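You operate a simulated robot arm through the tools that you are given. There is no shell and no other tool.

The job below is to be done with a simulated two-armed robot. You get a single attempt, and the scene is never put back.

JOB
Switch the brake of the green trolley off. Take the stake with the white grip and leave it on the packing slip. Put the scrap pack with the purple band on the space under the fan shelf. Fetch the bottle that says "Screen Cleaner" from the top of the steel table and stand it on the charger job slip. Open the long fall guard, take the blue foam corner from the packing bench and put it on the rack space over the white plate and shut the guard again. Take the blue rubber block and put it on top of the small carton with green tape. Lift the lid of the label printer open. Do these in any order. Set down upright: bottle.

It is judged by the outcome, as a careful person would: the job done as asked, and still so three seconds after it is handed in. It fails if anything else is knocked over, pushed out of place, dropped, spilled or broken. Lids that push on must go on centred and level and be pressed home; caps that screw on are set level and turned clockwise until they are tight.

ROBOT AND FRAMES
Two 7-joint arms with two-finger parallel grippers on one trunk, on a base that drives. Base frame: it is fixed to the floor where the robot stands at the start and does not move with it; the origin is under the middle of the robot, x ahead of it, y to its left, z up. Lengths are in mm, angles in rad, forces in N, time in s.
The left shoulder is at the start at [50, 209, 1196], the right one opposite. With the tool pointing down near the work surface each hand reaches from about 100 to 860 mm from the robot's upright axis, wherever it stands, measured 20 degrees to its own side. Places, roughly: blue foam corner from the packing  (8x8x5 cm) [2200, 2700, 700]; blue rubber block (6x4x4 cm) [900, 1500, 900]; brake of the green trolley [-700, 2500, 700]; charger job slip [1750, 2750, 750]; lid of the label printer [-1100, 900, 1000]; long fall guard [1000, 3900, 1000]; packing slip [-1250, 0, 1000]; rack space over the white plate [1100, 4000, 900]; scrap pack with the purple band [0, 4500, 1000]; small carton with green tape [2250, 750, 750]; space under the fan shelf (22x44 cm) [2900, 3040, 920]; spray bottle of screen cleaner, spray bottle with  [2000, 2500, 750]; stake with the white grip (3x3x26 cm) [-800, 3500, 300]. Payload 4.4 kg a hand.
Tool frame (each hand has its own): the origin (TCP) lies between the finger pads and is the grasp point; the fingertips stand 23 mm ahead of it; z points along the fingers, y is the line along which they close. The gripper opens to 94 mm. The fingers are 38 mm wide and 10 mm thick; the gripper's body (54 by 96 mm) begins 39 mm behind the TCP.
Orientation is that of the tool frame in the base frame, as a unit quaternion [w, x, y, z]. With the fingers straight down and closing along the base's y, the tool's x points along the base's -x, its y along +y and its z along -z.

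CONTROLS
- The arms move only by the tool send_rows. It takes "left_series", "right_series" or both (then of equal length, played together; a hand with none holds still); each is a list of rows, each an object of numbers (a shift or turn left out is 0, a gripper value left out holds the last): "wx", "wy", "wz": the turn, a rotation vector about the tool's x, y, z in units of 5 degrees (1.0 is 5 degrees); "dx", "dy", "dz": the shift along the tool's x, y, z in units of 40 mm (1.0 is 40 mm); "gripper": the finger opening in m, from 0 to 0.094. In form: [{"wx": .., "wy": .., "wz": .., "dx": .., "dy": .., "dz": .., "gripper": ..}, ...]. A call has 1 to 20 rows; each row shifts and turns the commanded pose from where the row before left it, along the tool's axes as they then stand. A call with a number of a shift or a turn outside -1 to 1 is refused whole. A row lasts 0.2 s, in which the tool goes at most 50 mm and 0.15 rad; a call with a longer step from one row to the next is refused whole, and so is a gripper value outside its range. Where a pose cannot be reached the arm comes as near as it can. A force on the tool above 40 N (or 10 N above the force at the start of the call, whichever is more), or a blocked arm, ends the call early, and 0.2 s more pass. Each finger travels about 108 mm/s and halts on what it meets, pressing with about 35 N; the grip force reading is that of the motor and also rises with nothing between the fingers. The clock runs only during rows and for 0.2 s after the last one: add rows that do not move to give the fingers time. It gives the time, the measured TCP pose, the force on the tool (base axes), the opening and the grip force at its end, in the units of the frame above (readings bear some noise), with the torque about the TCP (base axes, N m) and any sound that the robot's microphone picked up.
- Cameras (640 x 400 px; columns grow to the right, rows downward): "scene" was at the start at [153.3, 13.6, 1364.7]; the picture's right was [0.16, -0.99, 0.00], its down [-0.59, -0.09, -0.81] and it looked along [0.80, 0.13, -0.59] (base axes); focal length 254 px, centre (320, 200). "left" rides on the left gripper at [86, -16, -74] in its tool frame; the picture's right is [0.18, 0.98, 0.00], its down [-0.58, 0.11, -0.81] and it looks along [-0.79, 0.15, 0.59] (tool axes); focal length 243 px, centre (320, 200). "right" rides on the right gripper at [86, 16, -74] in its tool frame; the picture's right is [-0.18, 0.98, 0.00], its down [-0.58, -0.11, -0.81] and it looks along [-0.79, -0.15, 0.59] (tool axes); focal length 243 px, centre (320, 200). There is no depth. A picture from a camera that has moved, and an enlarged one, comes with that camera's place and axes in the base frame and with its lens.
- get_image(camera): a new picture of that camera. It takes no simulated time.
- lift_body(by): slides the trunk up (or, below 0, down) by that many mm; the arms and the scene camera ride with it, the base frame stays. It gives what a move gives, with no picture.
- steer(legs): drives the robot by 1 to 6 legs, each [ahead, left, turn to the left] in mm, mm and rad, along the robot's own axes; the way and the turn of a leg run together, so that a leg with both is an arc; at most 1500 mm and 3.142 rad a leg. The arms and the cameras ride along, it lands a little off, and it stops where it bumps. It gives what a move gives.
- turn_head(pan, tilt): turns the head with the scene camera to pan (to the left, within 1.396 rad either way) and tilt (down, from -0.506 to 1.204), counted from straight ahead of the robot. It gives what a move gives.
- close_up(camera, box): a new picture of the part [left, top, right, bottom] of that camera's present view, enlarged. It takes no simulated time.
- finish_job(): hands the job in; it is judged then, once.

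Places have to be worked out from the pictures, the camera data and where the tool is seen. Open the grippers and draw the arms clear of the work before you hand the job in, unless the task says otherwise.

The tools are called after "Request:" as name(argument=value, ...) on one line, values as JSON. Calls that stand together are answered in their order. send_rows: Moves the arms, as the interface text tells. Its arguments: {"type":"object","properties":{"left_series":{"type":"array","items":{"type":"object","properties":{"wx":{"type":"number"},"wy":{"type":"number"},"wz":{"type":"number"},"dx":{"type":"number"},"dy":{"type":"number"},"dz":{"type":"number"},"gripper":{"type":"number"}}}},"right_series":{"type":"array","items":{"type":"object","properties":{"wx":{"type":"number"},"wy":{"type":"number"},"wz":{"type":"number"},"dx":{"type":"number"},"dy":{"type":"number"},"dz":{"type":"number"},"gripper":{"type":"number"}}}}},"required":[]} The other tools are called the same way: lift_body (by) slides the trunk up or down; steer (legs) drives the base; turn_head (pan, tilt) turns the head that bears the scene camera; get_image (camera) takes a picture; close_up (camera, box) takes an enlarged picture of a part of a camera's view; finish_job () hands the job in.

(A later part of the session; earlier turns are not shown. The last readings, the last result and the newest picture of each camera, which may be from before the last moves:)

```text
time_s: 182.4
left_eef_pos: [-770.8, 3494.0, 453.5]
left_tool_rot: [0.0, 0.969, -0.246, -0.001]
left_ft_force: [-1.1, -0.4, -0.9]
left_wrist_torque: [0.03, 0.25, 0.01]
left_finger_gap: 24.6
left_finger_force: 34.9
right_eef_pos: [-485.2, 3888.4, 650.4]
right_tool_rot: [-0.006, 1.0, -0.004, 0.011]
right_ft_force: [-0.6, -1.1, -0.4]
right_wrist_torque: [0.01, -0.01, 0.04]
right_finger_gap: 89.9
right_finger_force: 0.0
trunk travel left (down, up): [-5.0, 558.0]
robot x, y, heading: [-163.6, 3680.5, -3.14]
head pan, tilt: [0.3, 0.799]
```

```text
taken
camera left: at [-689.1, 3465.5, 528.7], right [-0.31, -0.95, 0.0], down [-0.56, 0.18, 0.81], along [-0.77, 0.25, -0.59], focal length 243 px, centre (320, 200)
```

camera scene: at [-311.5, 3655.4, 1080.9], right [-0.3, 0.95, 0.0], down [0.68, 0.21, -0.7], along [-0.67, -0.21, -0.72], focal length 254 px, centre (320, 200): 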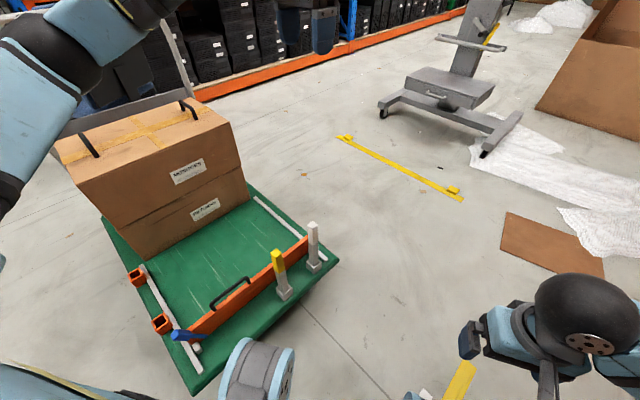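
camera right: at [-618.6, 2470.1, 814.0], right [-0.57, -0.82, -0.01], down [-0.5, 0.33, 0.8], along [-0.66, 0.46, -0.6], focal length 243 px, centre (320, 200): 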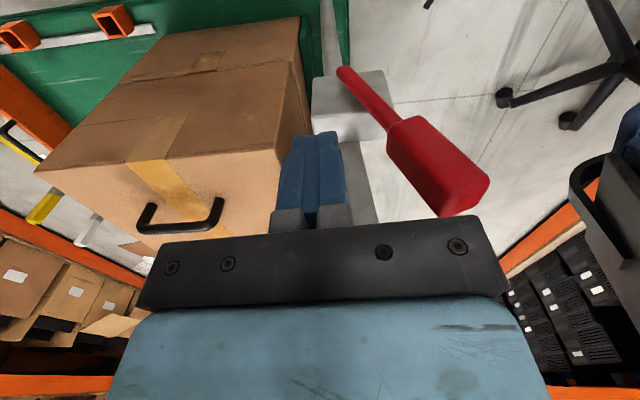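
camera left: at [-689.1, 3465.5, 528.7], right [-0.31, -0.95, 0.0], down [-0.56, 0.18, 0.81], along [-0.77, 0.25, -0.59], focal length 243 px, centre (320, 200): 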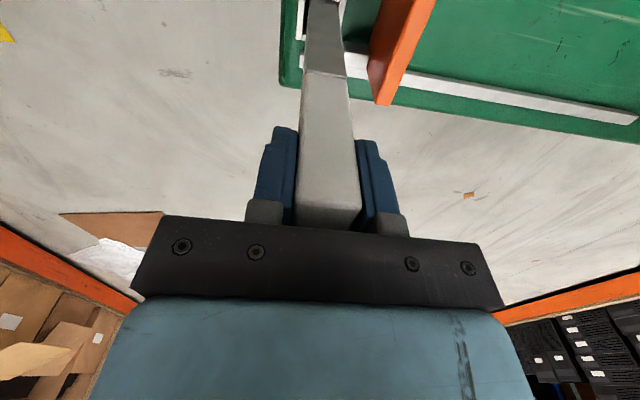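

Gripped squarely (gap 24.6 mm, low side forces). Lift straight up out of the socket.

Request:
send_rows(left_series=[{"dz": -0.4}, {"dz": -0.6}, {"dz": -0.8}, {"dz": -1}, {"dz": -1}, {"dz": -1}, {"dz": -1}, {"dz": -1}, {"dz": -1}, {"dz": -1}, {}])

Request:
get_image(camera="scene")

Request:
get_image(camera="left")

```text
time_s: 184.8
left_eef_pos: [-772.2, 3492.8, 807.6]
left_tool_rot: [0.0, 0.969, -0.246, -0.001]
left_ft_force: [-0.2, 0.3, -2.1]
left_wrist_torque: [0.03, 0.0, -0.02]
left_finger_gap: 24.8
left_finger_force: 35.5
right_eef_pos: [-485.3, 3887.9, 650.8]
right_tool_rot: [-0.006, 1.0, -0.005, 0.011]
right_ft_force: [-0.5, 0.0, 0.0]
right_wrist_torque: [0.0, -0.02, 0.01]
right_finger_gap: 89.8
right_finger_force: 0.0
trunk travel left (down, up): [-5.0, 558.0]
robot x, y, heading: [-164.4, 3678.4, -3.144]
head pan, tilt: [0.3, 0.799]
```

```text
taken
camera scene: at [-311.8, 3655.4, 1080.7], right [-0.3, 0.95, 0.0], down [0.68, 0.21, -0.7], along [-0.67, -0.21, -0.72], focal length 254 px, centre (320, 200)
```

scene: 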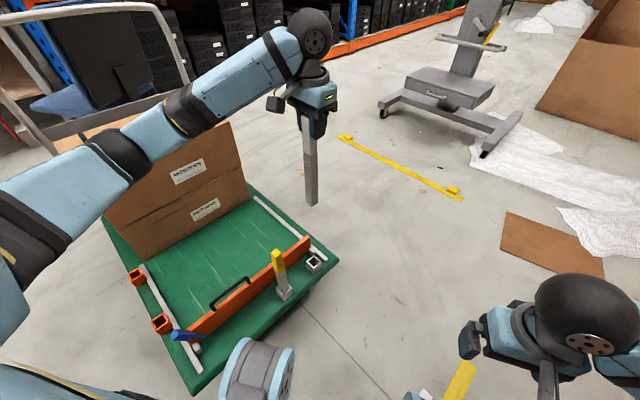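

```text
taken
camera left: at [-690.5, 3466.1, 881.7], right [-0.31, -0.95, 0.0], down [-0.56, 0.18, 0.81], along [-0.77, 0.25, -0.59], focal length 243 px, centre (320, 200)
```

left: 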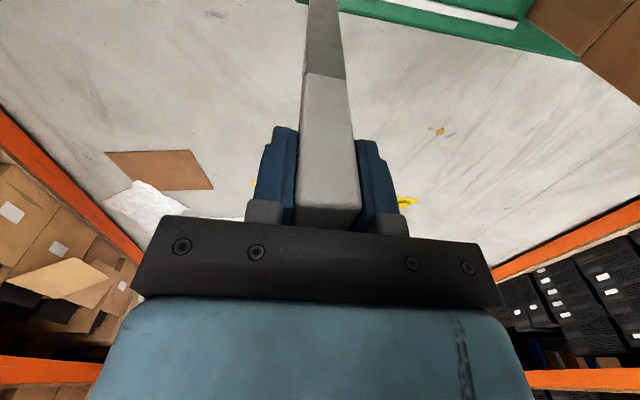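

The stake is out. I raise the trunk, extend the right arm a bit so the elbows come in, and drive back toward the packing bench.

Request:
lift_body(by=400)

Request:
lift_body(by=150)

Request:
send_rows(right_series=[{"dx": -1, "gripper": 0.05}, {"dx": -1}, {"dx": -1}, {"dx": -1}, {"dx": -1}, {"dx": -1}, {"dx": -1}])

Request:
steer(legs=[[-250, 0, 0], [0, 370, 0], [0, 0, 1.571], [1000, 0, 0], [600, -360, 0]])

Request:
turn_head(pan=0.0, tilt=0.7)

Request:
get_image(camera="scene")

```text
time_s: 188.6
left_eef_pos: [-772.5, 3493.7, 1206.3]
left_tool_rot: [0.0, 0.969, -0.246, 0.0]
left_ft_force: [0.1, -0.4, -3.1]
left_wrist_torque: [0.04, 0.03, 0.02]
left_finger_gap: 24.5
left_finger_force: 35.2
right_eef_pos: [-486.2, 3887.3, 1050.8]
right_tool_rot: [-0.006, 1.0, -0.005, 0.012]
right_ft_force: [0.2, -1.3, 0.1]
right_wrist_torque: [-0.01, 0.0, 0.05]
right_finger_gap: 90.1
right_finger_force: 0.2
trunk travel left (down, up): [-405.0, 158.0]
robot x, y, heading: [-168.3, 3679.3, -3.141]
head pan, tilt: [0.3, 0.799]
```

```text
time_s: 190.4
left_eef_pos: [-772.3, 3494.0, 1355.7]
left_tool_rot: [0.0, 0.969, -0.247, 0.001]
left_ft_force: [-0.2, 0.0, -2.6]
left_wrist_torque: [0.01, 0.04, -0.03]
left_finger_gap: 24.8
left_finger_force: 34.5
right_eef_pos: [-486.1, 3887.7, 1200.8]
right_tool_rot: [-0.006, 1.0, -0.004, 0.012]
right_ft_force: [0.5, 0.1, -0.1]
right_wrist_torque: [0.03, -0.01, -0.01]
right_finger_gap: 89.8
right_finger_force: 0.0
trunk travel left (down, up): [-555.0, 8.0]
robot x, y, heading: [-166.8, 3681.6, -3.141]
head pan, tilt: [0.3, 0.799]
```

```text
time_s: 192.0
left_eef_pos: [-774.1, 3493.2, 1355.3]
left_tool_rot: [-0.001, 0.969, -0.247, 0.0]
left_ft_force: [-0.2, 0.8, -3.3]
left_wrist_torque: [0.01, -0.01, 0.01]
left_finger_gap: 24.6
left_finger_force: 35.3
right_eef_pos: [-764.6, 3889.6, 1194.2]
right_tool_rot: [-0.006, 1.0, -0.003, 0.012]
right_ft_force: [0.1, -0.3, 1.2]
right_wrist_torque: [0.01, 0.02, -0.01]
right_finger_gap: 49.8
right_finger_force: 0.1
trunk travel left (down, up): [-555.0, 8.0]
robot x, y, heading: [-166.9, 3678.8, -3.14]
head pan, tilt: [0.3, 0.799]
```

```text
time_s: 209.2
left_eef_pos: [-1.0, 1124.6, 1355.9]
left_tool_rot: [-0.001, 0.849, 0.528, 0.0]
left_ft_force: [0.2, 0.6, -2.6]
left_wrist_torque: [0.01, 0.02, -0.02]
left_finger_gap: 24.6
left_finger_force: 35.5
right_eef_pos: [-397.3, 1119.1, 1195.1]
right_tool_rot: [-0.013, 0.697, 0.717, 0.004]
right_ft_force: [1.1, 0.0, 0.1]
right_wrist_torque: [0.01, -0.02, 0.01]
right_finger_gap: 49.9
right_finger_force: 0.0
trunk travel left (down, up): [-555.0, 8.0]
robot x, y, heading: [-210.1, 1721.1, -1.529]
head pan, tilt: [0.3, 0.799]
```

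```text
time_s: 210.0
left_eef_pos: [-1.4, 1121.9, 1354.6]
left_tool_rot: [0.0, 0.849, 0.528, 0.0]
left_ft_force: [-0.3, 0.2, -2.9]
left_wrist_torque: [-0.02, -0.02, -0.02]
left_finger_gap: 25.0
left_finger_force: 34.3
right_eef_pos: [-398.5, 1117.4, 1195.6]
right_tool_rot: [-0.014, 0.696, 0.718, 0.004]
right_ft_force: [0.7, 0.1, 0.3]
right_wrist_torque: [0.01, 0.0, 0.0]
right_finger_gap: 49.8
right_finger_force: 0.1
trunk travel left (down, up): [-555.0, 8.0]
robot x, y, heading: [-212.7, 1718.8, -1.525]
head pan, tilt: [0.0, 0.7]
```

```text
taken
camera scene: at [-203.3, 1569.2, 1638.9], right [-1.0, -0.04, 0.0], down [-0.03, 0.64, -0.76], along [0.03, -0.76, -0.64], focal length 254 px, centre (320, 200)
```

scene: 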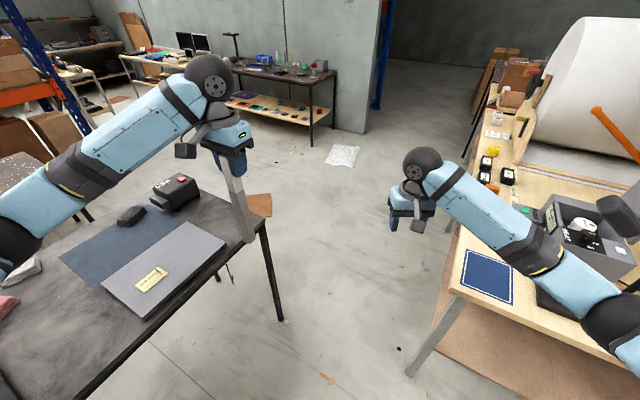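

I check the lamp and printer at my right before passing.

Request:
turn_head(pan=-0.6, tilt=0.6)

Request:
get_image(camera="scene")

```text
time_s: 211.0
left_eef_pos: [-0.6, 1123.6, 1355.7]
left_tool_rot: [0.0, 0.85, 0.527, 0.0]
left_ft_force: [0.3, -0.4, -2.2]
left_wrist_torque: [-0.04, 0.04, 0.0]
left_finger_gap: 24.9
left_finger_force: 34.7
right_eef_pos: [-396.9, 1119.8, 1194.9]
right_tool_rot: [-0.014, 0.696, 0.718, 0.004]
right_ft_force: [0.2, 0.2, -0.3]
right_wrist_torque: [0.02, -0.02, -0.03]
right_finger_gap: 50.4
right_finger_force: 0.1
trunk travel left (down, up): [-555.0, 8.0]
robot x, y, heading: [-208.7, 1725.6, -1.529]
head pan, tilt: [-0.6, 0.6]
```

```text
taken
camera scene: at [-253.6, 1579.3, 1647.6], right [-0.85, 0.53, 0.0], down [0.3, 0.48, -0.82], along [-0.44, -0.7, -0.57], focal length 254 px, centre (320, 200)
```

scene: 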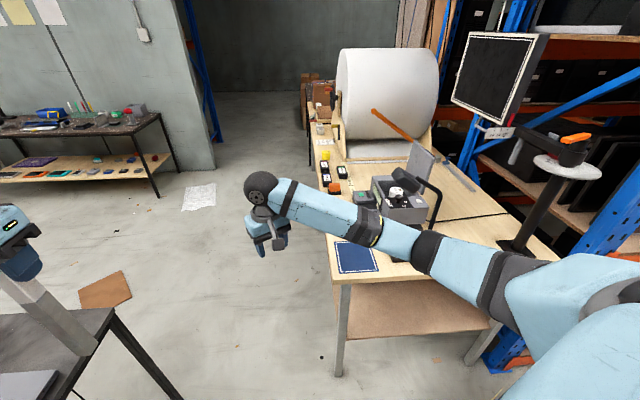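

The lamp stands. The extended arm's elbow is now narrower. I straighten the heading, shift slightly and pass through the gap.

Request:
steer(legs=[[0, 0, -0.044], [300, -85, 0], [900, 0, 0]])

Request:
turn_head(pan=-0.9, tilt=0.7)

Request:
get_image(camera="scene")

```text
time_s: 213.2
left_eef_pos: [-93.6, 871.3, 1357.0]
left_tool_rot: [-0.001, 0.863, 0.506, -0.001]
left_ft_force: [0.2, -0.4, -1.8]
left_wrist_torque: [-0.03, 0.01, -0.02]
left_finger_gap: 24.8
left_finger_force: 34.7
right_eef_pos: [-482.6, 896.0, 1183.6]
right_tool_rot: [-0.018, 0.712, 0.702, 0.018]
right_ft_force: [0.1, -0.6, -0.1]
right_wrist_torque: [-0.01, -0.01, 0.0]
right_finger_gap: 49.8
right_finger_force: 0.2
trunk travel left (down, up): [-555.0, 8.0]
robot x, y, heading: [-276.7, 1483.3, -1.579]
head pan, tilt: [-0.6, 0.6]
stopped in leg 2: the robot was blocked; the commanded pose is now the measured one
```

```text
time_s: 214.0
left_eef_pos: [-93.2, 872.5, 1356.1]
left_tool_rot: [-0.001, 0.862, 0.507, -0.002]
left_ft_force: [0.2, -0.8, -2.8]
left_wrist_torque: [-0.05, 0.02, 0.01]
left_finger_gap: 24.9
left_finger_force: 35.5
right_eef_pos: [-483.8, 895.6, 1183.7]
right_tool_rot: [-0.017, 0.712, 0.702, 0.016]
right_ft_force: [-0.5, 0.3, 0.3]
right_wrist_torque: [0.02, -0.03, 0.0]
right_finger_gap: 49.9
right_finger_force: 0.0
trunk travel left (down, up): [-555.0, 8.0]
robot x, y, heading: [-274.7, 1479.5, -1.576]
head pan, tilt: [-0.901, 0.7]
```

```text
taken
camera scene: at [-339.3, 1361.9, 1639.4], right [-0.61, 0.79, 0.0], down [0.51, 0.39, -0.77], along [-0.61, -0.47, -0.64], focal length 254 px, centre (320, 200)
```

scene: 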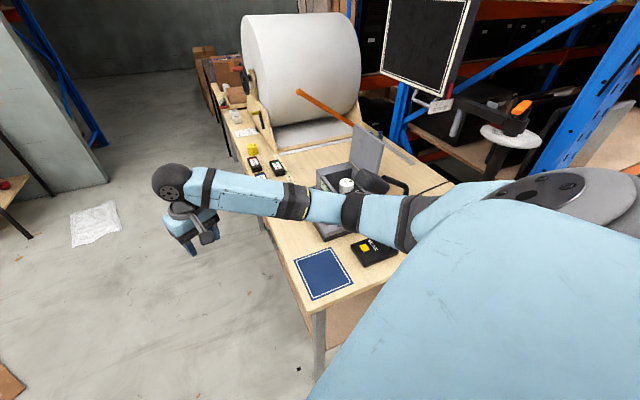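

The right elbow is just touching the scan lamp head (which still stands where it was). I back off, straighten the right arm further and raise it so the elbow comes in.

Request:
steer(legs=[[-120, 30, 0]])

Request:
send_rows(right_series=[{"dz": -1}, {"dz": -1}, {"dz": -1}, {"dx": -1}, {"dx": -1}, {"dx": -1}, {"dx": -0.5}])

Request:
get_image(camera="scene")

```text
time_s: 215.2
left_eef_pos: [-64.3, 989.2, 1355.2]
left_tool_rot: [-0.001, 0.862, 0.507, 0.001]
left_ft_force: [-0.9, 0.3, -2.5]
left_wrist_torque: [-0.02, -0.01, -0.01]
left_finger_gap: 24.8
left_finger_force: 35.0
right_eef_pos: [-455.0, 1011.6, 1181.3]
right_tool_rot: [-0.017, 0.712, 0.702, 0.019]
right_ft_force: [0.8, -0.3, 0.0]
right_wrist_torque: [0.04, 0.02, -0.01]
right_finger_gap: 49.6
right_finger_force: 0.1
trunk travel left (down, up): [-555.0, 8.0]
robot x, y, heading: [-248.2, 1600.1, -1.582]
head pan, tilt: [-0.901, 0.7]
```

```text
time_s: 216.8
left_eef_pos: [-65.1, 990.4, 1354.5]
left_tool_rot: [-0.001, 0.862, 0.506, 0.0]
left_ft_force: [0.1, 0.6, -2.5]
left_wrist_torque: [-0.02, 0.03, 0.03]
left_finger_gap: 24.9
left_finger_force: 35.1
right_eef_pos: [-456.9, 864.6, 1293.1]
right_tool_rot: [-0.017, 0.711, 0.703, 0.018]
right_ft_force: [-0.2, -0.1, -0.3]
right_wrist_torque: [-0.01, 0.0, -0.03]
right_finger_gap: 50.0
right_finger_force: 0.0
trunk travel left (down, up): [-555.0, 8.0]
robot x, y, heading: [-243.7, 1598.3, -1.58]
head pan, tilt: [-0.901, 0.7]
```

```text
taken
camera scene: at [-311.8, 1478.7, 1638.9], right [-0.61, 0.79, 0.0], down [0.51, 0.4, -0.76], along [-0.6, -0.47, -0.64], focal length 254 px, centre (320, 200)
```

scene: 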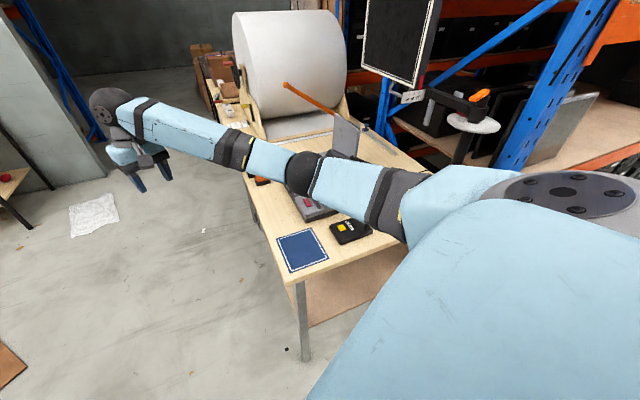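

I check whether the lamp is still standing.

Request:
close_up(camera="scene", box=[250, 90, 430, 260])

```text
2.35 times, centred on (340, 175) of scene
camera zoom: at [-311.8, 1478.7, 1638.9], right [-0.61, 0.79, 0.0], down [0.51, 0.4, -0.76], along [-0.6, -0.47, -0.64], focal length 597 px, centre (273, 259)
```

zoom: 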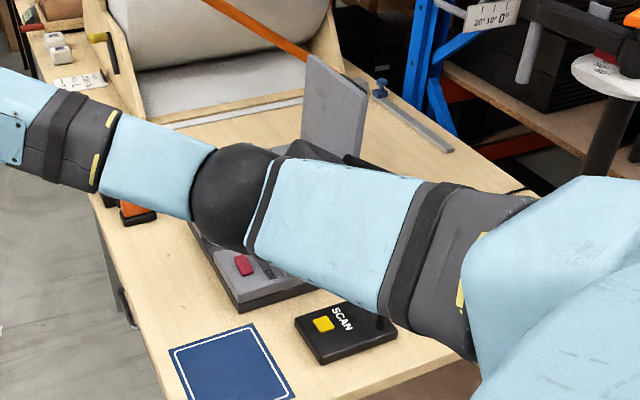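

The lamp is fine behind the arm. With the elbow now ~390 mm out, I go straight ahead at x≈-245.

Request:
steer(legs=[[500, 0, 0]])

Request:
get_image(camera="scene")

```text
time_s: 219.8
left_eef_pos: [-65.2, 484.2, 1356.3]
left_tool_rot: [0.0, 0.861, 0.509, 0.0]
left_ft_force: [-1.4, 0.1, -1.8]
left_wrist_torque: [0.0, 0.03, -0.01]
left_finger_gap: 25.1
left_finger_force: 35.1
right_eef_pos: [-456.0, 356.5, 1294.8]
right_tool_rot: [-0.017, 0.709, 0.705, 0.017]
right_ft_force: [0.6, -1.1, 0.1]
right_wrist_torque: [0.0, -0.02, 0.01]
right_finger_gap: 50.1
right_finger_force: 0.2
trunk travel left (down, up): [-555.0, 8.0]
robot x, y, heading: [-246.3, 1093.7, -1.573]
head pan, tilt: [-0.901, 0.7]
```

```text
taken
camera scene: at [-314.4, 972.0, 1639.1], right [-0.62, 0.79, 0.0], down [0.51, 0.4, -0.77], along [-0.6, -0.47, -0.64], focal length 254 px, centre (320, 200)
```

scene: 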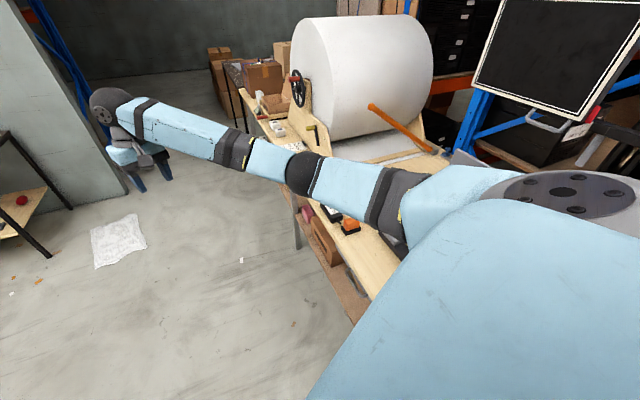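

Through the gap. I drive on to y≈290, pull the right hand back in, and turn to face the packing bench.

Request:
steer(legs=[[800, 0, 0]])

Request:
send_rows(right_series=[{"dx": 1}, {"dx": 1}, {"dx": 1}, {"dx": 1}, {"dx": 1}, {"dx": 1}, {"dx": 1}, {"dx": 1}])

Request:
steer(legs=[[0, 0, -2.045]])

Request:
turn_head(pan=0.5, tilt=0.6)

Request:
get_image(camera="scene")

```text
time_s: 221.7
left_eef_pos: [-83.1, 299.0, 1355.6]
left_tool_rot: [0.001, 0.859, 0.512, 0.0]
left_ft_force: [-1.0, 0.0, -2.7]
left_wrist_torque: [-0.01, -0.01, 0.01]
left_finger_gap: 25.0
left_finger_force: 34.7
right_eef_pos: [-472.5, 168.6, 1296.1]
right_tool_rot: [-0.016, 0.706, 0.708, 0.017]
right_ft_force: [-0.9, 0.1, -0.3]
right_wrist_torque: [0.04, 0.0, 0.01]
right_finger_gap: 50.1
right_finger_force: 0.0
trunk travel left (down, up): [-555.0, 8.0]
robot x, y, heading: [-267.4, 904.2, -1.569]
head pan, tilt: [-0.901, 0.7]
stopped in leg 1: the robot was blocked; the commanded pose is now the measured one
```

```text
time_s: 223.5
left_eef_pos: [-83.2, 298.1, 1354.1]
left_tool_rot: [0.001, 0.859, 0.512, 0.001]
left_ft_force: [0.1, 0.7, -3.1]
left_wrist_torque: [0.02, 0.0, 0.0]
left_finger_gap: 24.9
left_finger_force: 35.7
right_eef_pos: [-475.4, 485.8, 1314.0]
right_tool_rot: [-0.016, 0.707, 0.707, 0.017]
right_ft_force: [0.4, 0.2, 0.8]
right_wrist_torque: [-0.01, 0.0, 0.03]
right_finger_gap: 50.0
right_finger_force: 0.0
trunk travel left (down, up): [-555.0, 8.0]
robot x, y, heading: [-268.2, 901.7, -1.563]
head pan, tilt: [-0.901, 0.7]
```

```text
time_s: 226.4
left_eef_pos: [-614.7, 346.2, 1346.4]
left_tool_rot: [-0.004, 0.994, 0.109, 0.005]
left_ft_force: [1.9, 1.1, -2.5]
left_wrist_torque: [-0.09, 0.07, -0.03]
left_finger_gap: 24.8
left_finger_force: 35.5
right_eef_pos: [-726.5, 757.8, 1323.5]
right_tool_rot: [-0.002, 0.934, 0.358, 0.015]
right_ft_force: [0.9, -0.6, 0.3]
right_wrist_torque: [0.01, 0.02, 0.03]
right_finger_gap: 50.2
right_finger_force: 0.1
trunk travel left (down, up): [-555.0, 8.0]
robot x, y, heading: [-272.4, 894.7, -2.423]
head pan, tilt: [-0.901, 0.7]
stopped in leg 1: the robot was blocked; the commanded pose is now the measured one
```

```text
time_s: 227.9
left_eef_pos: [-618.0, 342.6, 1343.4]
left_tool_rot: [-0.008, 0.994, 0.107, 0.006]
left_ft_force: [-0.8, 0.3, -2.9]
left_wrist_torque: [-0.04, 0.01, -0.03]
left_finger_gap: 24.8
left_finger_force: 35.5
right_eef_pos: [-728.7, 756.8, 1320.9]
right_tool_rot: [-0.006, 0.935, 0.354, 0.018]
right_ft_force: [-0.4, 0.7, 0.0]
right_wrist_torque: [0.01, 0.01, 0.0]
right_finger_gap: 50.0
right_finger_force: 0.0
trunk travel left (down, up): [-555.0, 8.0]
robot x, y, heading: [-271.3, 902.0, -2.432]
head pan, tilt: [0.499, 0.6]
```

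```text
taken
camera scene: at [-365.5, 747.9, 1644.5], right [-0.94, 0.35, 0.0], down [0.21, 0.54, -0.81], along [-0.29, -0.76, -0.58], focal length 254 px, centre (320, 200)
```

scene: 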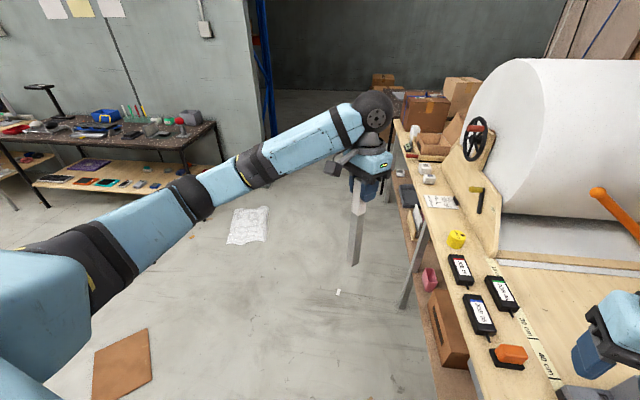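

The turn was blocked; my right elbow may be against the lamp again. I look to the right before anything else.

Request:
turn_head(pan=-1.0, tilt=0.7)

Request:
get_image(camera="scene")

Request:
turn_head(pan=1.35, tilt=0.9)

Request:
get_image(camera="scene")

```text
time_s: 229.5
left_eef_pos: [-618.3, 343.0, 1343.5]
left_tool_rot: [-0.009, 0.994, 0.108, 0.006]
left_ft_force: [0.0, 1.0, -2.5]
left_wrist_torque: [0.0, 0.01, -0.02]
left_finger_gap: 24.8
left_finger_force: 35.5
right_eef_pos: [-729.4, 756.7, 1320.5]
right_tool_rot: [-0.005, 0.935, 0.353, 0.019]
right_ft_force: [-0.6, -0.1, 0.3]
right_wrist_torque: [0.01, -0.01, -0.02]
right_finger_gap: 50.0
right_finger_force: 0.2
trunk travel left (down, up): [-555.0, 8.0]
robot x, y, heading: [-273.5, 899.9, -2.429]
head pan, tilt: [-1.0, 0.7]
```

```text
taken
camera scene: at [-415.9, 854.7, 1637.4], right [0.28, 0.96, 0.02], down [0.62, -0.17, -0.76], along [-0.73, 0.23, -0.65], focal length 254 px, centre (320, 200)
```

scene: 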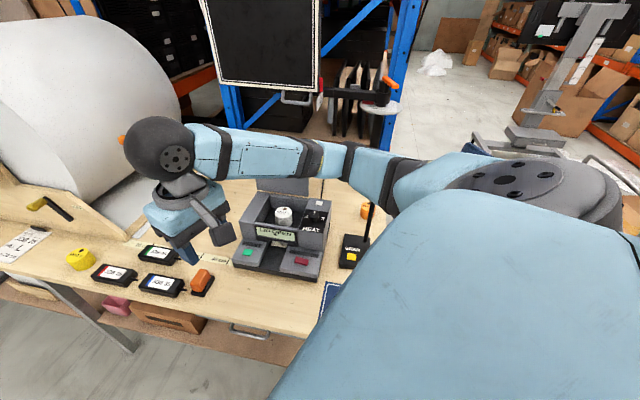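

```text
time_s: 231.7
left_eef_pos: [-618.2, 343.2, 1343.1]
left_tool_rot: [-0.008, 0.994, 0.107, 0.006]
left_ft_force: [-0.1, 0.6, -2.6]
left_wrist_torque: [-0.03, 0.0, 0.01]
left_finger_gap: 25.0
left_finger_force: 34.9
right_eef_pos: [-728.8, 756.9, 1320.2]
right_tool_rot: [-0.004, 0.935, 0.354, 0.018]
right_ft_force: [-0.1, -0.3, -0.9]
right_wrist_torque: [-0.01, -0.01, 0.01]
right_finger_gap: 49.9
right_finger_force: 0.0
trunk travel left (down, up): [-555.0, 8.0]
robot x, y, heading: [-272.8, 897.9, -2.429]
head pan, tilt: [1.349, 0.901]
```

```text
taken
camera scene: at [-298.7, 764.3, 1620.6], right [-0.88, -0.47, -0.02], down [-0.36, 0.7, -0.61], along [0.3, -0.53, -0.79], focal length 254 px, centre (320, 200)
```

scene: 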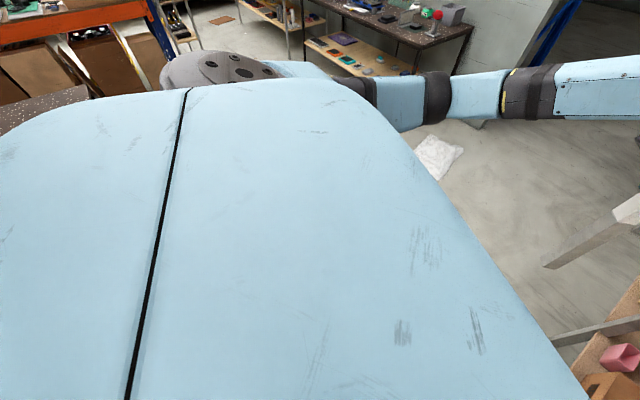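

The forearm lies near the lamp head. I rotate back the way I came, re-extend the right arm and shift right to keep clear of the table corner.

Request:
steer(legs=[[0, 0, 0.86]])

Request:
turn_head(pan=-1.2, tilt=0.7)

Request:
get_image(camera="scene")

```text
time_s: 234.3
left_eef_pos: [-95.8, 289.9, 1355.6]
left_tool_rot: [0.001, 0.863, 0.506, 0.001]
left_ft_force: [-0.2, -0.7, -1.8]
left_wrist_torque: [-0.01, 0.0, 0.01]
left_finger_gap: 25.0
left_finger_force: 35.2
right_eef_pos: [-478.5, 481.7, 1324.3]
right_tool_rot: [-0.006, 0.709, 0.705, 0.013]
right_ft_force: [0.4, 0.4, 0.2]
right_wrist_torque: [-0.01, 0.01, 0.02]
right_finger_gap: 49.9
right_finger_force: 0.1
trunk travel left (down, up): [-555.0, 8.0]
robot x, y, heading: [-273.6, 899.2, -1.587]
head pan, tilt: [1.349, 0.901]
```

```text
time_s: 236.6
left_eef_pos: [-94.9, 290.1, 1355.3]
left_tool_rot: [0.0, 0.863, 0.505, 0.001]
left_ft_force: [0.3, 0.2, -3.0]
left_wrist_torque: [-0.03, 0.01, -0.03]
left_finger_gap: 25.0
left_finger_force: 34.7
right_eef_pos: [-478.5, 482.7, 1324.7]
right_tool_rot: [-0.006, 0.71, 0.705, 0.013]
right_ft_force: [0.2, -0.1, 0.5]
right_wrist_torque: [0.02, 0.01, 0.02]
right_finger_gap: 50.2
right_finger_force: 0.0
trunk travel left (down, up): [-555.0, 8.0]
robot x, y, heading: [-269.8, 897.9, -1.584]
head pan, tilt: [-1.201, 0.7]
```

```text
taken
camera scene: at [-353.2, 802.0, 1639.0], right [-0.35, 0.94, 0.0], down [0.6, 0.22, -0.76], along [-0.72, -0.27, -0.64], focal length 254 px, centre (320, 200)
```

scene: 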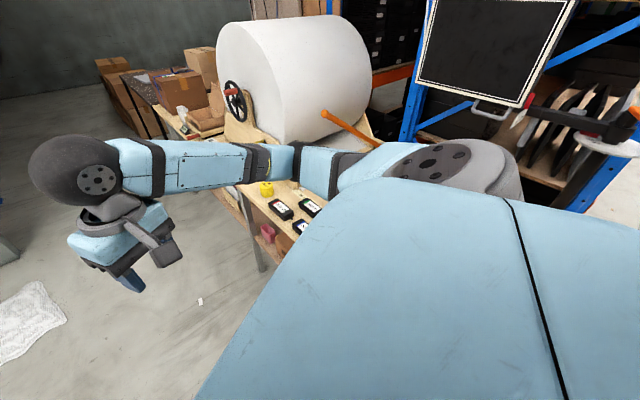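

Request:
steer(legs=[[0, -80, 0], [700, 0, 0]])

Request:
turn_head(pan=-0.6, tilt=0.7)

Request:
get_image(camera="scene")

```text
time_s: 241.4
left_eef_pos: [-184.0, -409.8, 1355.4]
left_tool_rot: [0.0, 0.863, 0.506, 0.002]
left_ft_force: [0.4, 0.2, -2.6]
left_wrist_torque: [0.0, 0.03, 0.0]
left_finger_gap: 24.7
left_finger_force: 35.0
right_eef_pos: [-566.9, -219.0, 1324.2]
right_tool_rot: [-0.005, 0.708, 0.706, 0.013]
right_ft_force: [-0.7, -0.2, 0.3]
right_wrist_torque: [-0.02, -0.02, 0.0]
right_finger_gap: 50.0
right_finger_force: 0.0
trunk travel left (down, up): [-555.0, 8.0]
robot x, y, heading: [-362.7, 200.7, -1.587]
head pan, tilt: [-1.201, 0.7]
```

```text
time_s: 242.4
left_eef_pos: [-183.7, -410.4, 1356.4]
left_tool_rot: [0.0, 0.862, 0.506, 0.001]
left_ft_force: [0.6, -0.3, -4.0]
left_wrist_torque: [0.0, -0.01, 0.0]
left_finger_gap: 24.7
left_finger_force: 35.2
right_eef_pos: [-568.0, -219.7, 1323.9]
right_tool_rot: [-0.005, 0.708, 0.706, 0.012]
right_ft_force: [-0.3, 0.4, 0.5]
right_wrist_torque: [0.0, -0.01, -0.02]
right_finger_gap: 50.1
right_finger_force: 0.0
trunk travel left (down, up): [-555.0, 8.0]
robot x, y, heading: [-362.7, 198.1, -1.584]
head pan, tilt: [-0.6, 0.7]
```

```text
taken
camera scene: at [-412.1, 61.0, 1639.0], right [-0.82, 0.58, 0.0], down [0.37, 0.53, -0.76], along [-0.44, -0.63, -0.64], focal length 254 px, centre (320, 200)
```

scene: 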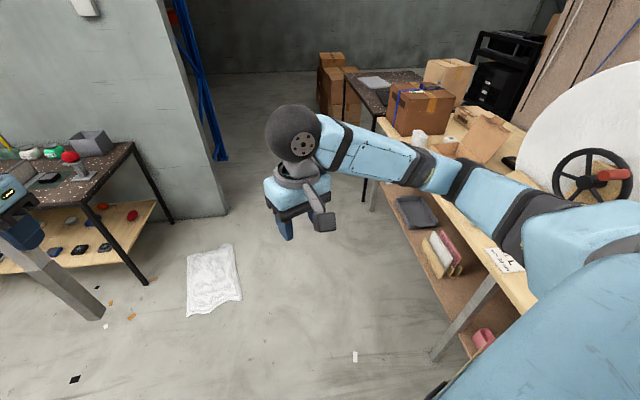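

The slip lies nearly below the roll's hand wheel (centre ≈(-1335, 17, 1235)), so I must approach carefully. I pull the left hand in, turn to face the bench, and look.

Request:
send_rows(left_series=[{"dx": 0.877, "dy": -0.48}, {"dx": 0.877, "dy": -0.48}, {"dx": 0.877, "dy": -0.48}, {"dx": 0.877, "dy": -0.48}, {"dx": 0.877, "dy": -0.48}])

Request:
steer(legs=[[0, 0, -2.03]])

Request:
turn_head(pan=0.25, tilt=0.6)

Request:
get_image(camera="scene")

```text
time_s: 243.6
left_eef_pos: [-181.0, -210.8, 1355.3]
left_tool_rot: [0.0, 0.862, 0.507, 0.001]
left_ft_force: [-0.8, -0.1, -2.5]
left_wrist_torque: [0.0, -0.02, 0.0]
left_finger_gap: 24.8
left_finger_force: 34.9
right_eef_pos: [-566.7, -218.7, 1324.4]
right_tool_rot: [-0.005, 0.708, 0.706, 0.012]
right_ft_force: [0.0, -0.5, -1.0]
right_wrist_torque: [-0.02, 0.01, 0.02]
right_finger_gap: 50.2
right_finger_force: 0.1
trunk travel left (down, up): [-555.0, 8.0]
robot x, y, heading: [-359.4, 195.2, -1.585]
head pan, tilt: [-0.6, 0.7]
```

```text
time_s: 248.9
left_eef_pos: [-809.7, 222.6, 1354.7]
left_tool_rot: [0.0, 0.881, -0.472, 0.001]
left_ft_force: [0.5, -0.3, -3.4]
left_wrist_torque: [0.01, 0.0, -0.02]
left_finger_gap: 24.7
left_finger_force: 35.8
right_eef_pos: [-641.1, 570.4, 1323.6]
right_tool_rot: [0.008, 0.972, -0.236, 0.011]
right_ft_force: [-0.3, -0.5, 0.2]
right_wrist_torque: [0.05, 0.02, 0.01]
right_finger_gap: 50.1
right_finger_force: 0.0
trunk travel left (down, up): [-555.0, 8.0]
robot x, y, heading: [-361.4, 196.5, 2.658]
head pan, tilt: [-0.6, 0.7]
```

```text
time_s: 250.1
left_eef_pos: [-808.3, 223.5, 1354.4]
left_tool_rot: [0.001, 0.882, -0.472, 0.0]
left_ft_force: [0.1, -0.4, -2.2]
left_wrist_torque: [0.0, 0.02, 0.01]
left_finger_gap: 24.5
left_finger_force: 35.7
right_eef_pos: [-640.9, 570.2, 1322.5]
right_tool_rot: [0.009, 0.972, -0.236, 0.011]
right_ft_force: [-0.1, 0.4, -0.8]
right_wrist_torque: [0.01, -0.01, 0.02]
right_finger_gap: 49.8
right_finger_force: 0.1
trunk travel left (down, up): [-555.0, 8.0]
robot x, y, heading: [-361.5, 199.7, 2.653]
head pan, tilt: [0.25, 0.6]
```

```text
taken
camera scene: at [-508.4, 250.0, 1647.6], right [0.23, 0.97, 0.0], down [0.55, -0.13, -0.82], along [-0.8, 0.19, -0.57], focal length 254 px, centre (320, 200)
```

scene: 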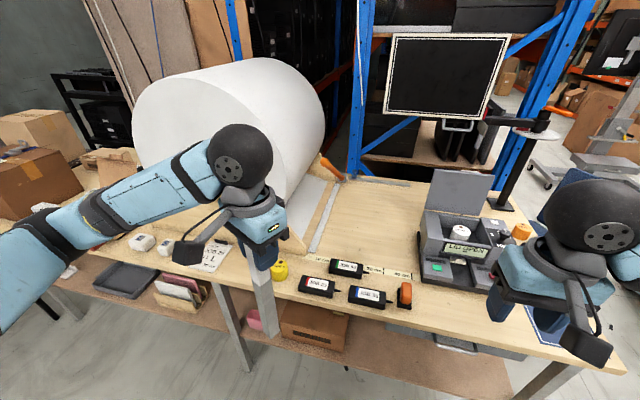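

Request:
steer(legs=[[0, 430, 0]])

Request:
turn_head(pan=0.0, tilt=0.7)

Request:
get_image(camera="scene")

Request:
close_up(camera="scene", box=[240, 100, 420, 240])

```text
time_s: 254.4
left_eef_pos: [-1011.2, -160.9, 1354.7]
left_tool_rot: [0.001, 0.882, -0.472, 0.001]
left_ft_force: [0.5, 0.0, -2.9]
left_wrist_torque: [-0.01, 0.01, -0.02]
left_finger_gap: 24.6
left_finger_force: 35.0
right_eef_pos: [-844.0, 185.4, 1323.8]
right_tool_rot: [0.009, 0.972, -0.236, 0.01]
right_ft_force: [-0.7, 0.6, 0.2]
right_wrist_torque: [0.0, 0.03, 0.03]
right_finger_gap: 50.0
right_finger_force: 0.2
trunk travel left (down, up): [-555.0, 8.0]
robot x, y, heading: [-566.9, -187.6, 2.658]
head pan, tilt: [0.25, 0.6]
```

```text
time_s: 255.2
left_eef_pos: [-1012.7, -161.7, 1355.4]
left_tool_rot: [0.0, 0.882, -0.471, 0.0]
left_ft_force: [0.4, 1.0, -3.2]
left_wrist_torque: [0.0, 0.04, -0.03]
left_finger_gap: 24.4
left_finger_force: 34.6
right_eef_pos: [-843.5, 184.8, 1324.3]
right_tool_rot: [0.008, 0.972, -0.235, 0.012]
right_ft_force: [-0.7, 0.1, -0.2]
right_wrist_torque: [-0.01, -0.02, 0.01]
right_finger_gap: 50.0
right_finger_force: 0.0
trunk travel left (down, up): [-555.0, 8.0]
robot x, y, heading: [-566.6, -187.5, 2.658]
head pan, tilt: [0.0, 0.7]
```

```text
taken
camera scene: at [-700.5, -116.4, 1639.0], right [0.47, 0.89, 0.0], down [0.57, -0.3, -0.77], along [-0.68, 0.36, -0.64], focal length 254 px, centre (320, 200)
```

scene: 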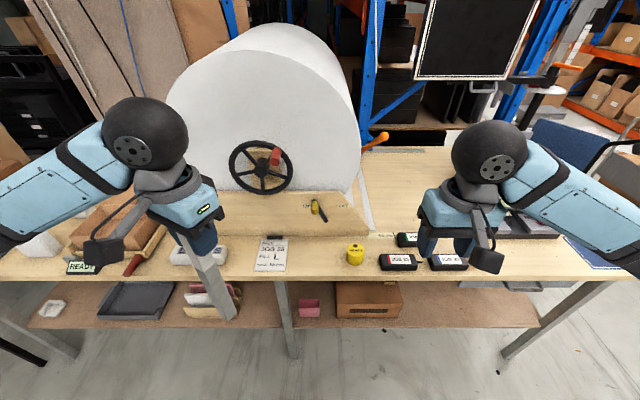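

```text
2.86 times, centred on (330, 170) of scene
camera zoom: at [-700.5, -116.4, 1639.0], right [0.47, 0.89, 0.0], down [0.57, -0.3, -0.77], along [-0.68, 0.36, -0.64], focal length 724 px, centre (291, 286)
```

zoom: 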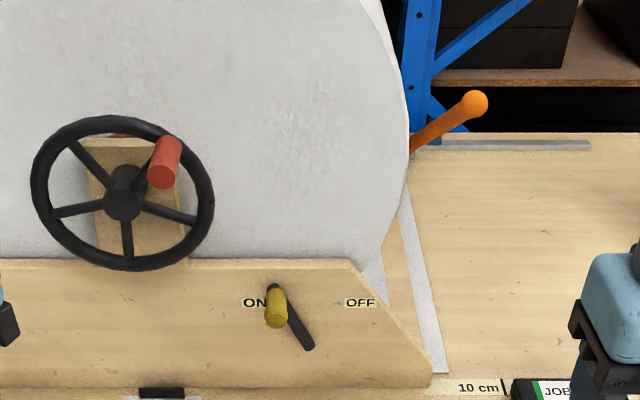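

The wheel overhangs the rear of the slip, so standing the stake there would be tight; I'll lay it flat by handing it to the right hand at mid-length. First I bring the left hand to a free spot before me and turn the stake horizontal, pointing to my right.

Request:
send_rows(left_series=[{"wz": -0.967}, {"wz": -0.967}, {"wz": -0.967}, {"wz": -0.967}, {"wz": -0.967}, {"wz": -0.967}, {"dx": -1}, {"dx": -1}, {"dy": -1}, {"dy": -1}, {"dz": 1}, {"dz": 1}], right_series=[{"dz": -1}, {"dz": -1}, {"dy": -1}, {"dy": -1}, {"dy": -1}, {}, {}, {}, {}, {}, {}, {}])

Request:
get_image(camera="scene")

```text
time_s: 257.8
left_eef_pos: [-1046.8, -52.2, 1274.6]
left_tool_rot: [0.001, 0.972, -0.236, 0.001]
left_ft_force: [0.1, -0.3, -2.3]
left_wrist_torque: [0.02, -0.02, 0.02]
left_finger_gap: 24.8
left_finger_force: 34.9
right_eef_pos: [-790.4, 292.2, 1401.6]
right_tool_rot: [0.008, 0.972, -0.236, 0.011]
right_ft_force: [0.7, 0.8, -0.3]
right_wrist_torque: [-0.02, 0.03, -0.04]
right_finger_gap: 50.0
right_finger_force: 0.1
trunk travel left (down, up): [-555.0, 8.0]
robot x, y, heading: [-565.8, -188.9, 2.657]
head pan, tilt: [0.0, 0.7]
```

```text
taken
camera scene: at [-700.7, -116.5, 1639.1], right [0.47, 0.88, 0.0], down [0.57, -0.3, -0.76], along [-0.68, 0.36, -0.64], focal length 254 px, centre (320, 200)
```

scene: 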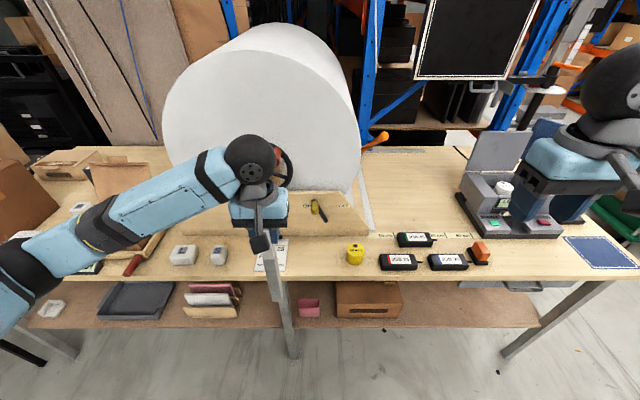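

Now I rotate the left hand 90° so the stake points to my right, horizontally.

Request:
send_rows(left_series=[{"wx": 1}, {"wx": 1}, {"wx": 1}, {"wx": 1}, {"wx": 1}, {"wx": 1}, {"wx": 1}, {"wx": 1}, {"wx": 1}, {"wx": 1}, {"wx": 1}, {"wx": 1}, {"wx": 1}, {"wx": 1}, {"wx": 1}, {"wx": 1}, {"wx": 1}, {"wx": 1}])

Request:
get_image(camera="scene")

```text
time_s: 261.6
left_eef_pos: [-1045.4, -54.7, 1275.8]
left_tool_rot: [-0.686, 0.688, -0.166, 0.167]
left_ft_force: [-0.3, 0.2, -2.6]
left_wrist_torque: [-0.26, 0.13, 0.0]
left_finger_gap: 24.8
left_finger_force: 35.0
right_eef_pos: [-790.9, 292.9, 1401.5]
right_tool_rot: [0.008, 0.972, -0.236, 0.011]
right_ft_force: [-0.6, -0.3, 0.0]
right_wrist_torque: [0.0, 0.0, -0.01]
right_finger_gap: 49.9
right_finger_force: 0.1
trunk travel left (down, up): [-555.0, 8.0]
robot x, y, heading: [-564.7, -186.9, 2.655]
head pan, tilt: [0.0, 0.7]
```

```text
taken
camera scene: at [-700.1, -115.9, 1639.0], right [0.47, 0.88, 0.0], down [0.57, -0.3, -0.76], along [-0.68, 0.36, -0.64], focal length 254 px, centre (320, 200)
```

scene: 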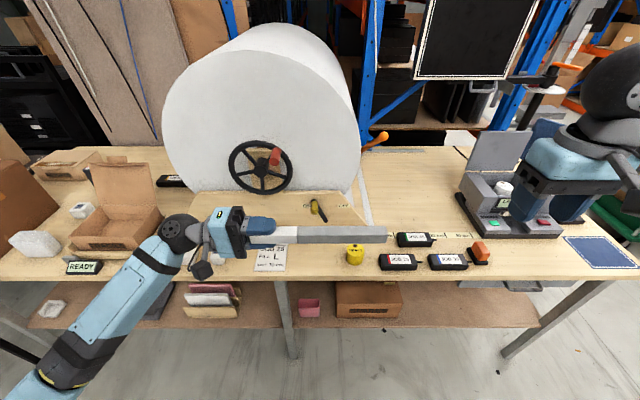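

The stake is horizontal, centred about (-997, 39, 1276). I turn the right tool 90° so it can grip the stake across from above.

Request:
send_rows(right_series=[{"wz": -1, "gripper": 0.07}, {"wz": -1}, {"wz": -1}, {"wz": -1}, {"wz": -1}, {"wz": -1}, {"wz": -1}, {"wz": -1}, {"wz": -1}, {"wz": -1}, {"wz": -1}, {"wz": -1}, {"wz": -1}, {"wz": -1}, {"wz": -1}, {"wz": -1}, {"wz": -1}, {"wz": -1}])

Request:
get_image(camera="scene")

```text
time_s: 265.4
left_eef_pos: [-1045.1, -54.0, 1275.1]
left_tool_rot: [-0.687, 0.688, -0.167, 0.167]
left_ft_force: [-0.9, -0.8, -2.3]
left_wrist_torque: [-0.27, 0.11, -0.01]
left_finger_gap: 24.8
left_finger_force: 35.3
right_eef_pos: [-790.3, 292.6, 1402.6]
right_tool_rot: [0.014, 0.853, 0.521, 0.002]
right_ft_force: [0.4, 0.5, -0.5]
right_wrist_torque: [-0.03, 0.0, 0.0]
right_finger_gap: 70.3
right_finger_force: 0.2
trunk travel left (down, up): [-555.0, 8.0]
robot x, y, heading: [-566.7, -188.0, 2.654]
head pan, tilt: [0.0, 0.7]
```

```text
taken
camera scene: at [-700.4, -116.0, 1639.0], right [0.47, 0.88, 0.0], down [0.57, -0.3, -0.76], along [-0.68, 0.36, -0.64], focal length 254 px, centre (320, 200)
```

scene: 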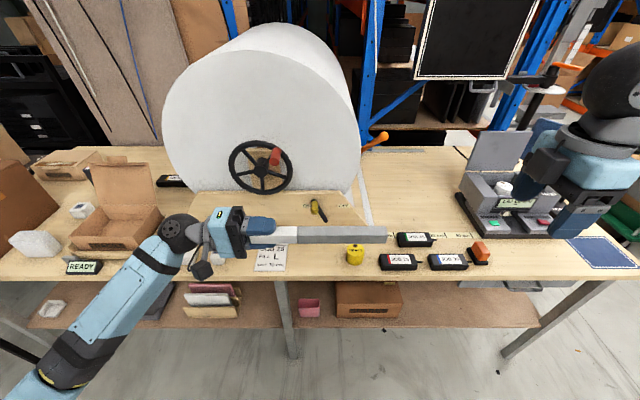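

Request:
send_rows(right_series=[{"wx": 0.3, "wy": 0.126}, {"dx": -0.983, "dy": -0.215}, {"dx": -0.983, "dy": -0.215}, {"dx": -0.983, "dy": -0.215}, {"dx": -0.983, "dy": -0.215}, {"dx": -0.983, "dy": -0.215}, {"dx": -0.983, "dy": -0.215}, {"dx": -0.983, "dy": -0.215}, {"dx": -0.983, "dy": -0.215}, {}])

Request:
get_image(camera="scene")

Request:
get_image(camera="right")

```text
time_s: 267.6
left_eef_pos: [-1045.2, -52.8, 1275.0]
left_tool_rot: [-0.686, 0.688, -0.167, 0.166]
left_ft_force: [0.0, 0.1, -2.7]
left_wrist_torque: [-0.25, 0.18, 0.03]
left_finger_gap: 24.8
left_finger_force: 35.2
right_eef_pos: [-995.6, 44.5, 1402.8]
right_tool_rot: [0.0, 0.854, 0.52, 0.0]
right_ft_force: [-0.4, 0.2, 0.5]
right_wrist_torque: [-0.02, 0.02, 0.01]
right_finger_gap: 70.0
right_finger_force: 0.1
trunk travel left (down, up): [-555.0, 8.0]
robot x, y, heading: [-568.1, -185.8, 2.654]
head pan, tilt: [0.0, 0.7]
```

```text
taken
camera scene: at [-699.3, -114.8, 1639.0], right [0.47, 0.88, 0.0], down [0.57, -0.3, -0.76], along [-0.68, 0.36, -0.64], focal length 254 px, centre (320, 200)
```

scene: 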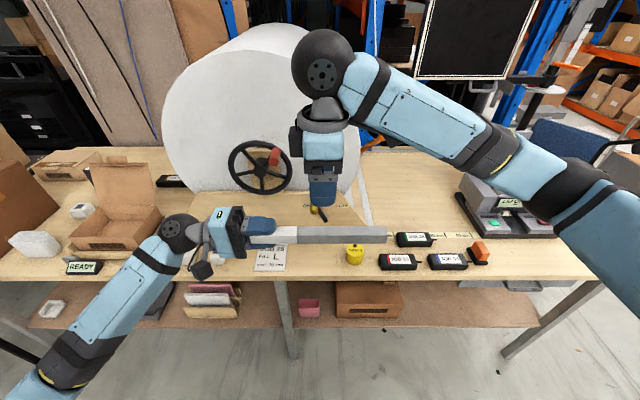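

```text
taken
camera right: at [-941.6, 115.5, 1477.1], right [0.79, -0.61, 0.0], down [-0.36, -0.47, 0.81], along [-0.5, -0.64, -0.59], focal length 243 px, centre (320, 200)
```

right: 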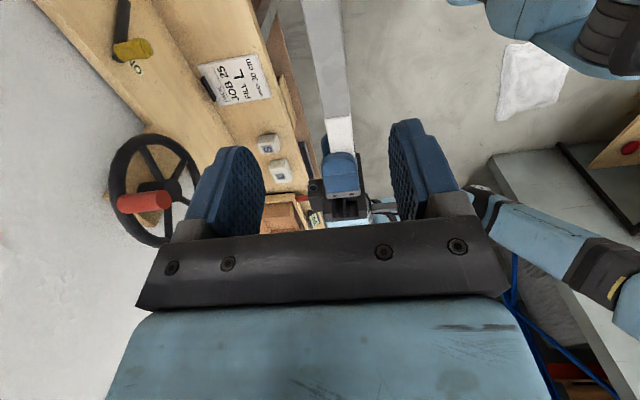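

The stake lies between the right fingers in its camera. I lower the right hand to the stake and grip it.

Request:
send_rows(right_series=[{"dz": 1}, {"dz": 1}, {"dz": 0.9}, {"gripper": 0.0}, {}, {}, {}])

Request:
get_image(camera="right")

```text
time_s: 269.2
left_eef_pos: [-1045.4, -54.5, 1274.0]
left_tool_rot: [-0.687, 0.688, -0.165, 0.167]
left_ft_force: [-20.5, 6.4, -4.1]
left_wrist_torque: [-0.29, 0.15, 0.74]
left_finger_gap: 24.7
left_finger_force: 35.3
right_eef_pos: [-994.3, 43.7, 1286.6]
right_tool_rot: [0.0, 0.853, 0.522, 0.001]
right_ft_force: [19.8, -6.2, 2.6]
right_wrist_torque: [-0.31, -0.17, 1.64]
right_finger_gap: 25.6
right_finger_force: 34.8
trunk travel left (down, up): [-555.0, 8.0]
robot x, y, heading: [-562.8, -188.3, 2.658]
head pan, tilt: [0.0, 0.7]
```

```text
taken
camera right: at [-941.3, 114.7, 1361.2], right [0.79, -0.61, 0.0], down [-0.36, -0.47, 0.81], along [-0.49, -0.64, -0.59], focal length 243 px, centre (320, 200)
```

right: 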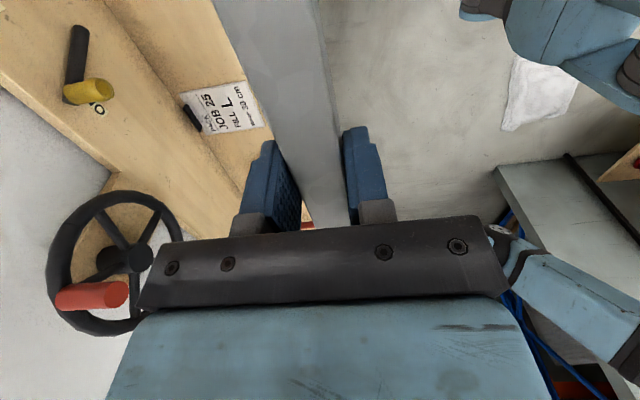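

Both hands hold the stake. I release the left and draw it away to the left.

Request:
send_rows(left_series=[{"gripper": 0.05}, {}, {}, {"dz": -0.5}, {"dz": -1}, {"dz": -1}, {"dz": -1}, {}])

Request:
get_image(camera="scene")

Request:
get_image(camera="right")

```text
time_s: 271.0
left_eef_pos: [-1110.5, -178.2, 1273.1]
left_tool_rot: [-0.686, 0.688, -0.167, 0.168]
left_ft_force: [-0.1, 0.2, -0.4]
left_wrist_torque: [0.02, -0.04, 0.0]
left_finger_gap: 50.0
left_finger_force: 0.1
right_eef_pos: [-994.3, 45.6, 1286.5]
right_tool_rot: [0.0, 0.854, 0.52, -0.001]
right_ft_force: [-0.1, 0.2, 0.1]
right_wrist_torque: [0.03, -0.03, 0.02]
right_finger_gap: 24.6
right_finger_force: 34.7
trunk travel left (down, up): [-555.0, 8.0]
robot x, y, heading: [-563.8, -187.9, 2.656]
head pan, tilt: [0.0, 0.7]
```

```text
taken
camera scene: at [-700.2, -115.3, 1639.0], right [0.47, 0.88, 0.0], down [0.57, -0.3, -0.76], along [-0.68, 0.36, -0.64], focal length 254 px, centre (320, 200)
```

scene: 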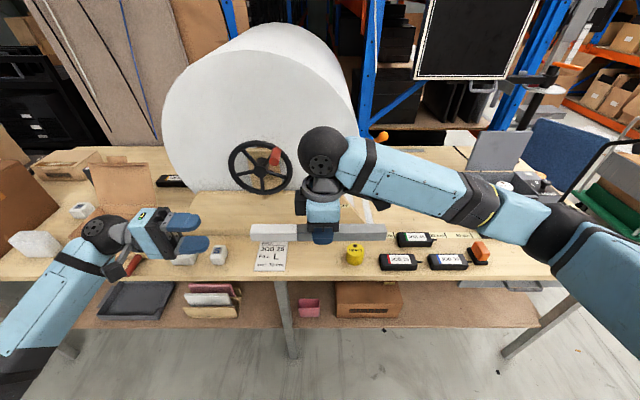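

```text
taken
camera right: at [-941.4, 115.4, 1361.2], right [0.79, -0.61, 0.0], down [-0.36, -0.47, 0.81], along [-0.5, -0.64, -0.59], focal length 243 px, centre (320, 200)
```

right: 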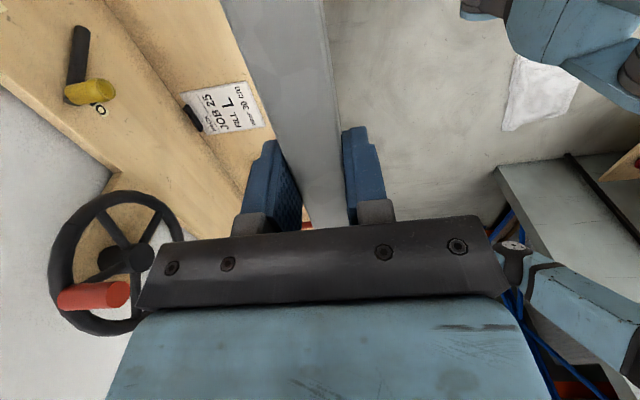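

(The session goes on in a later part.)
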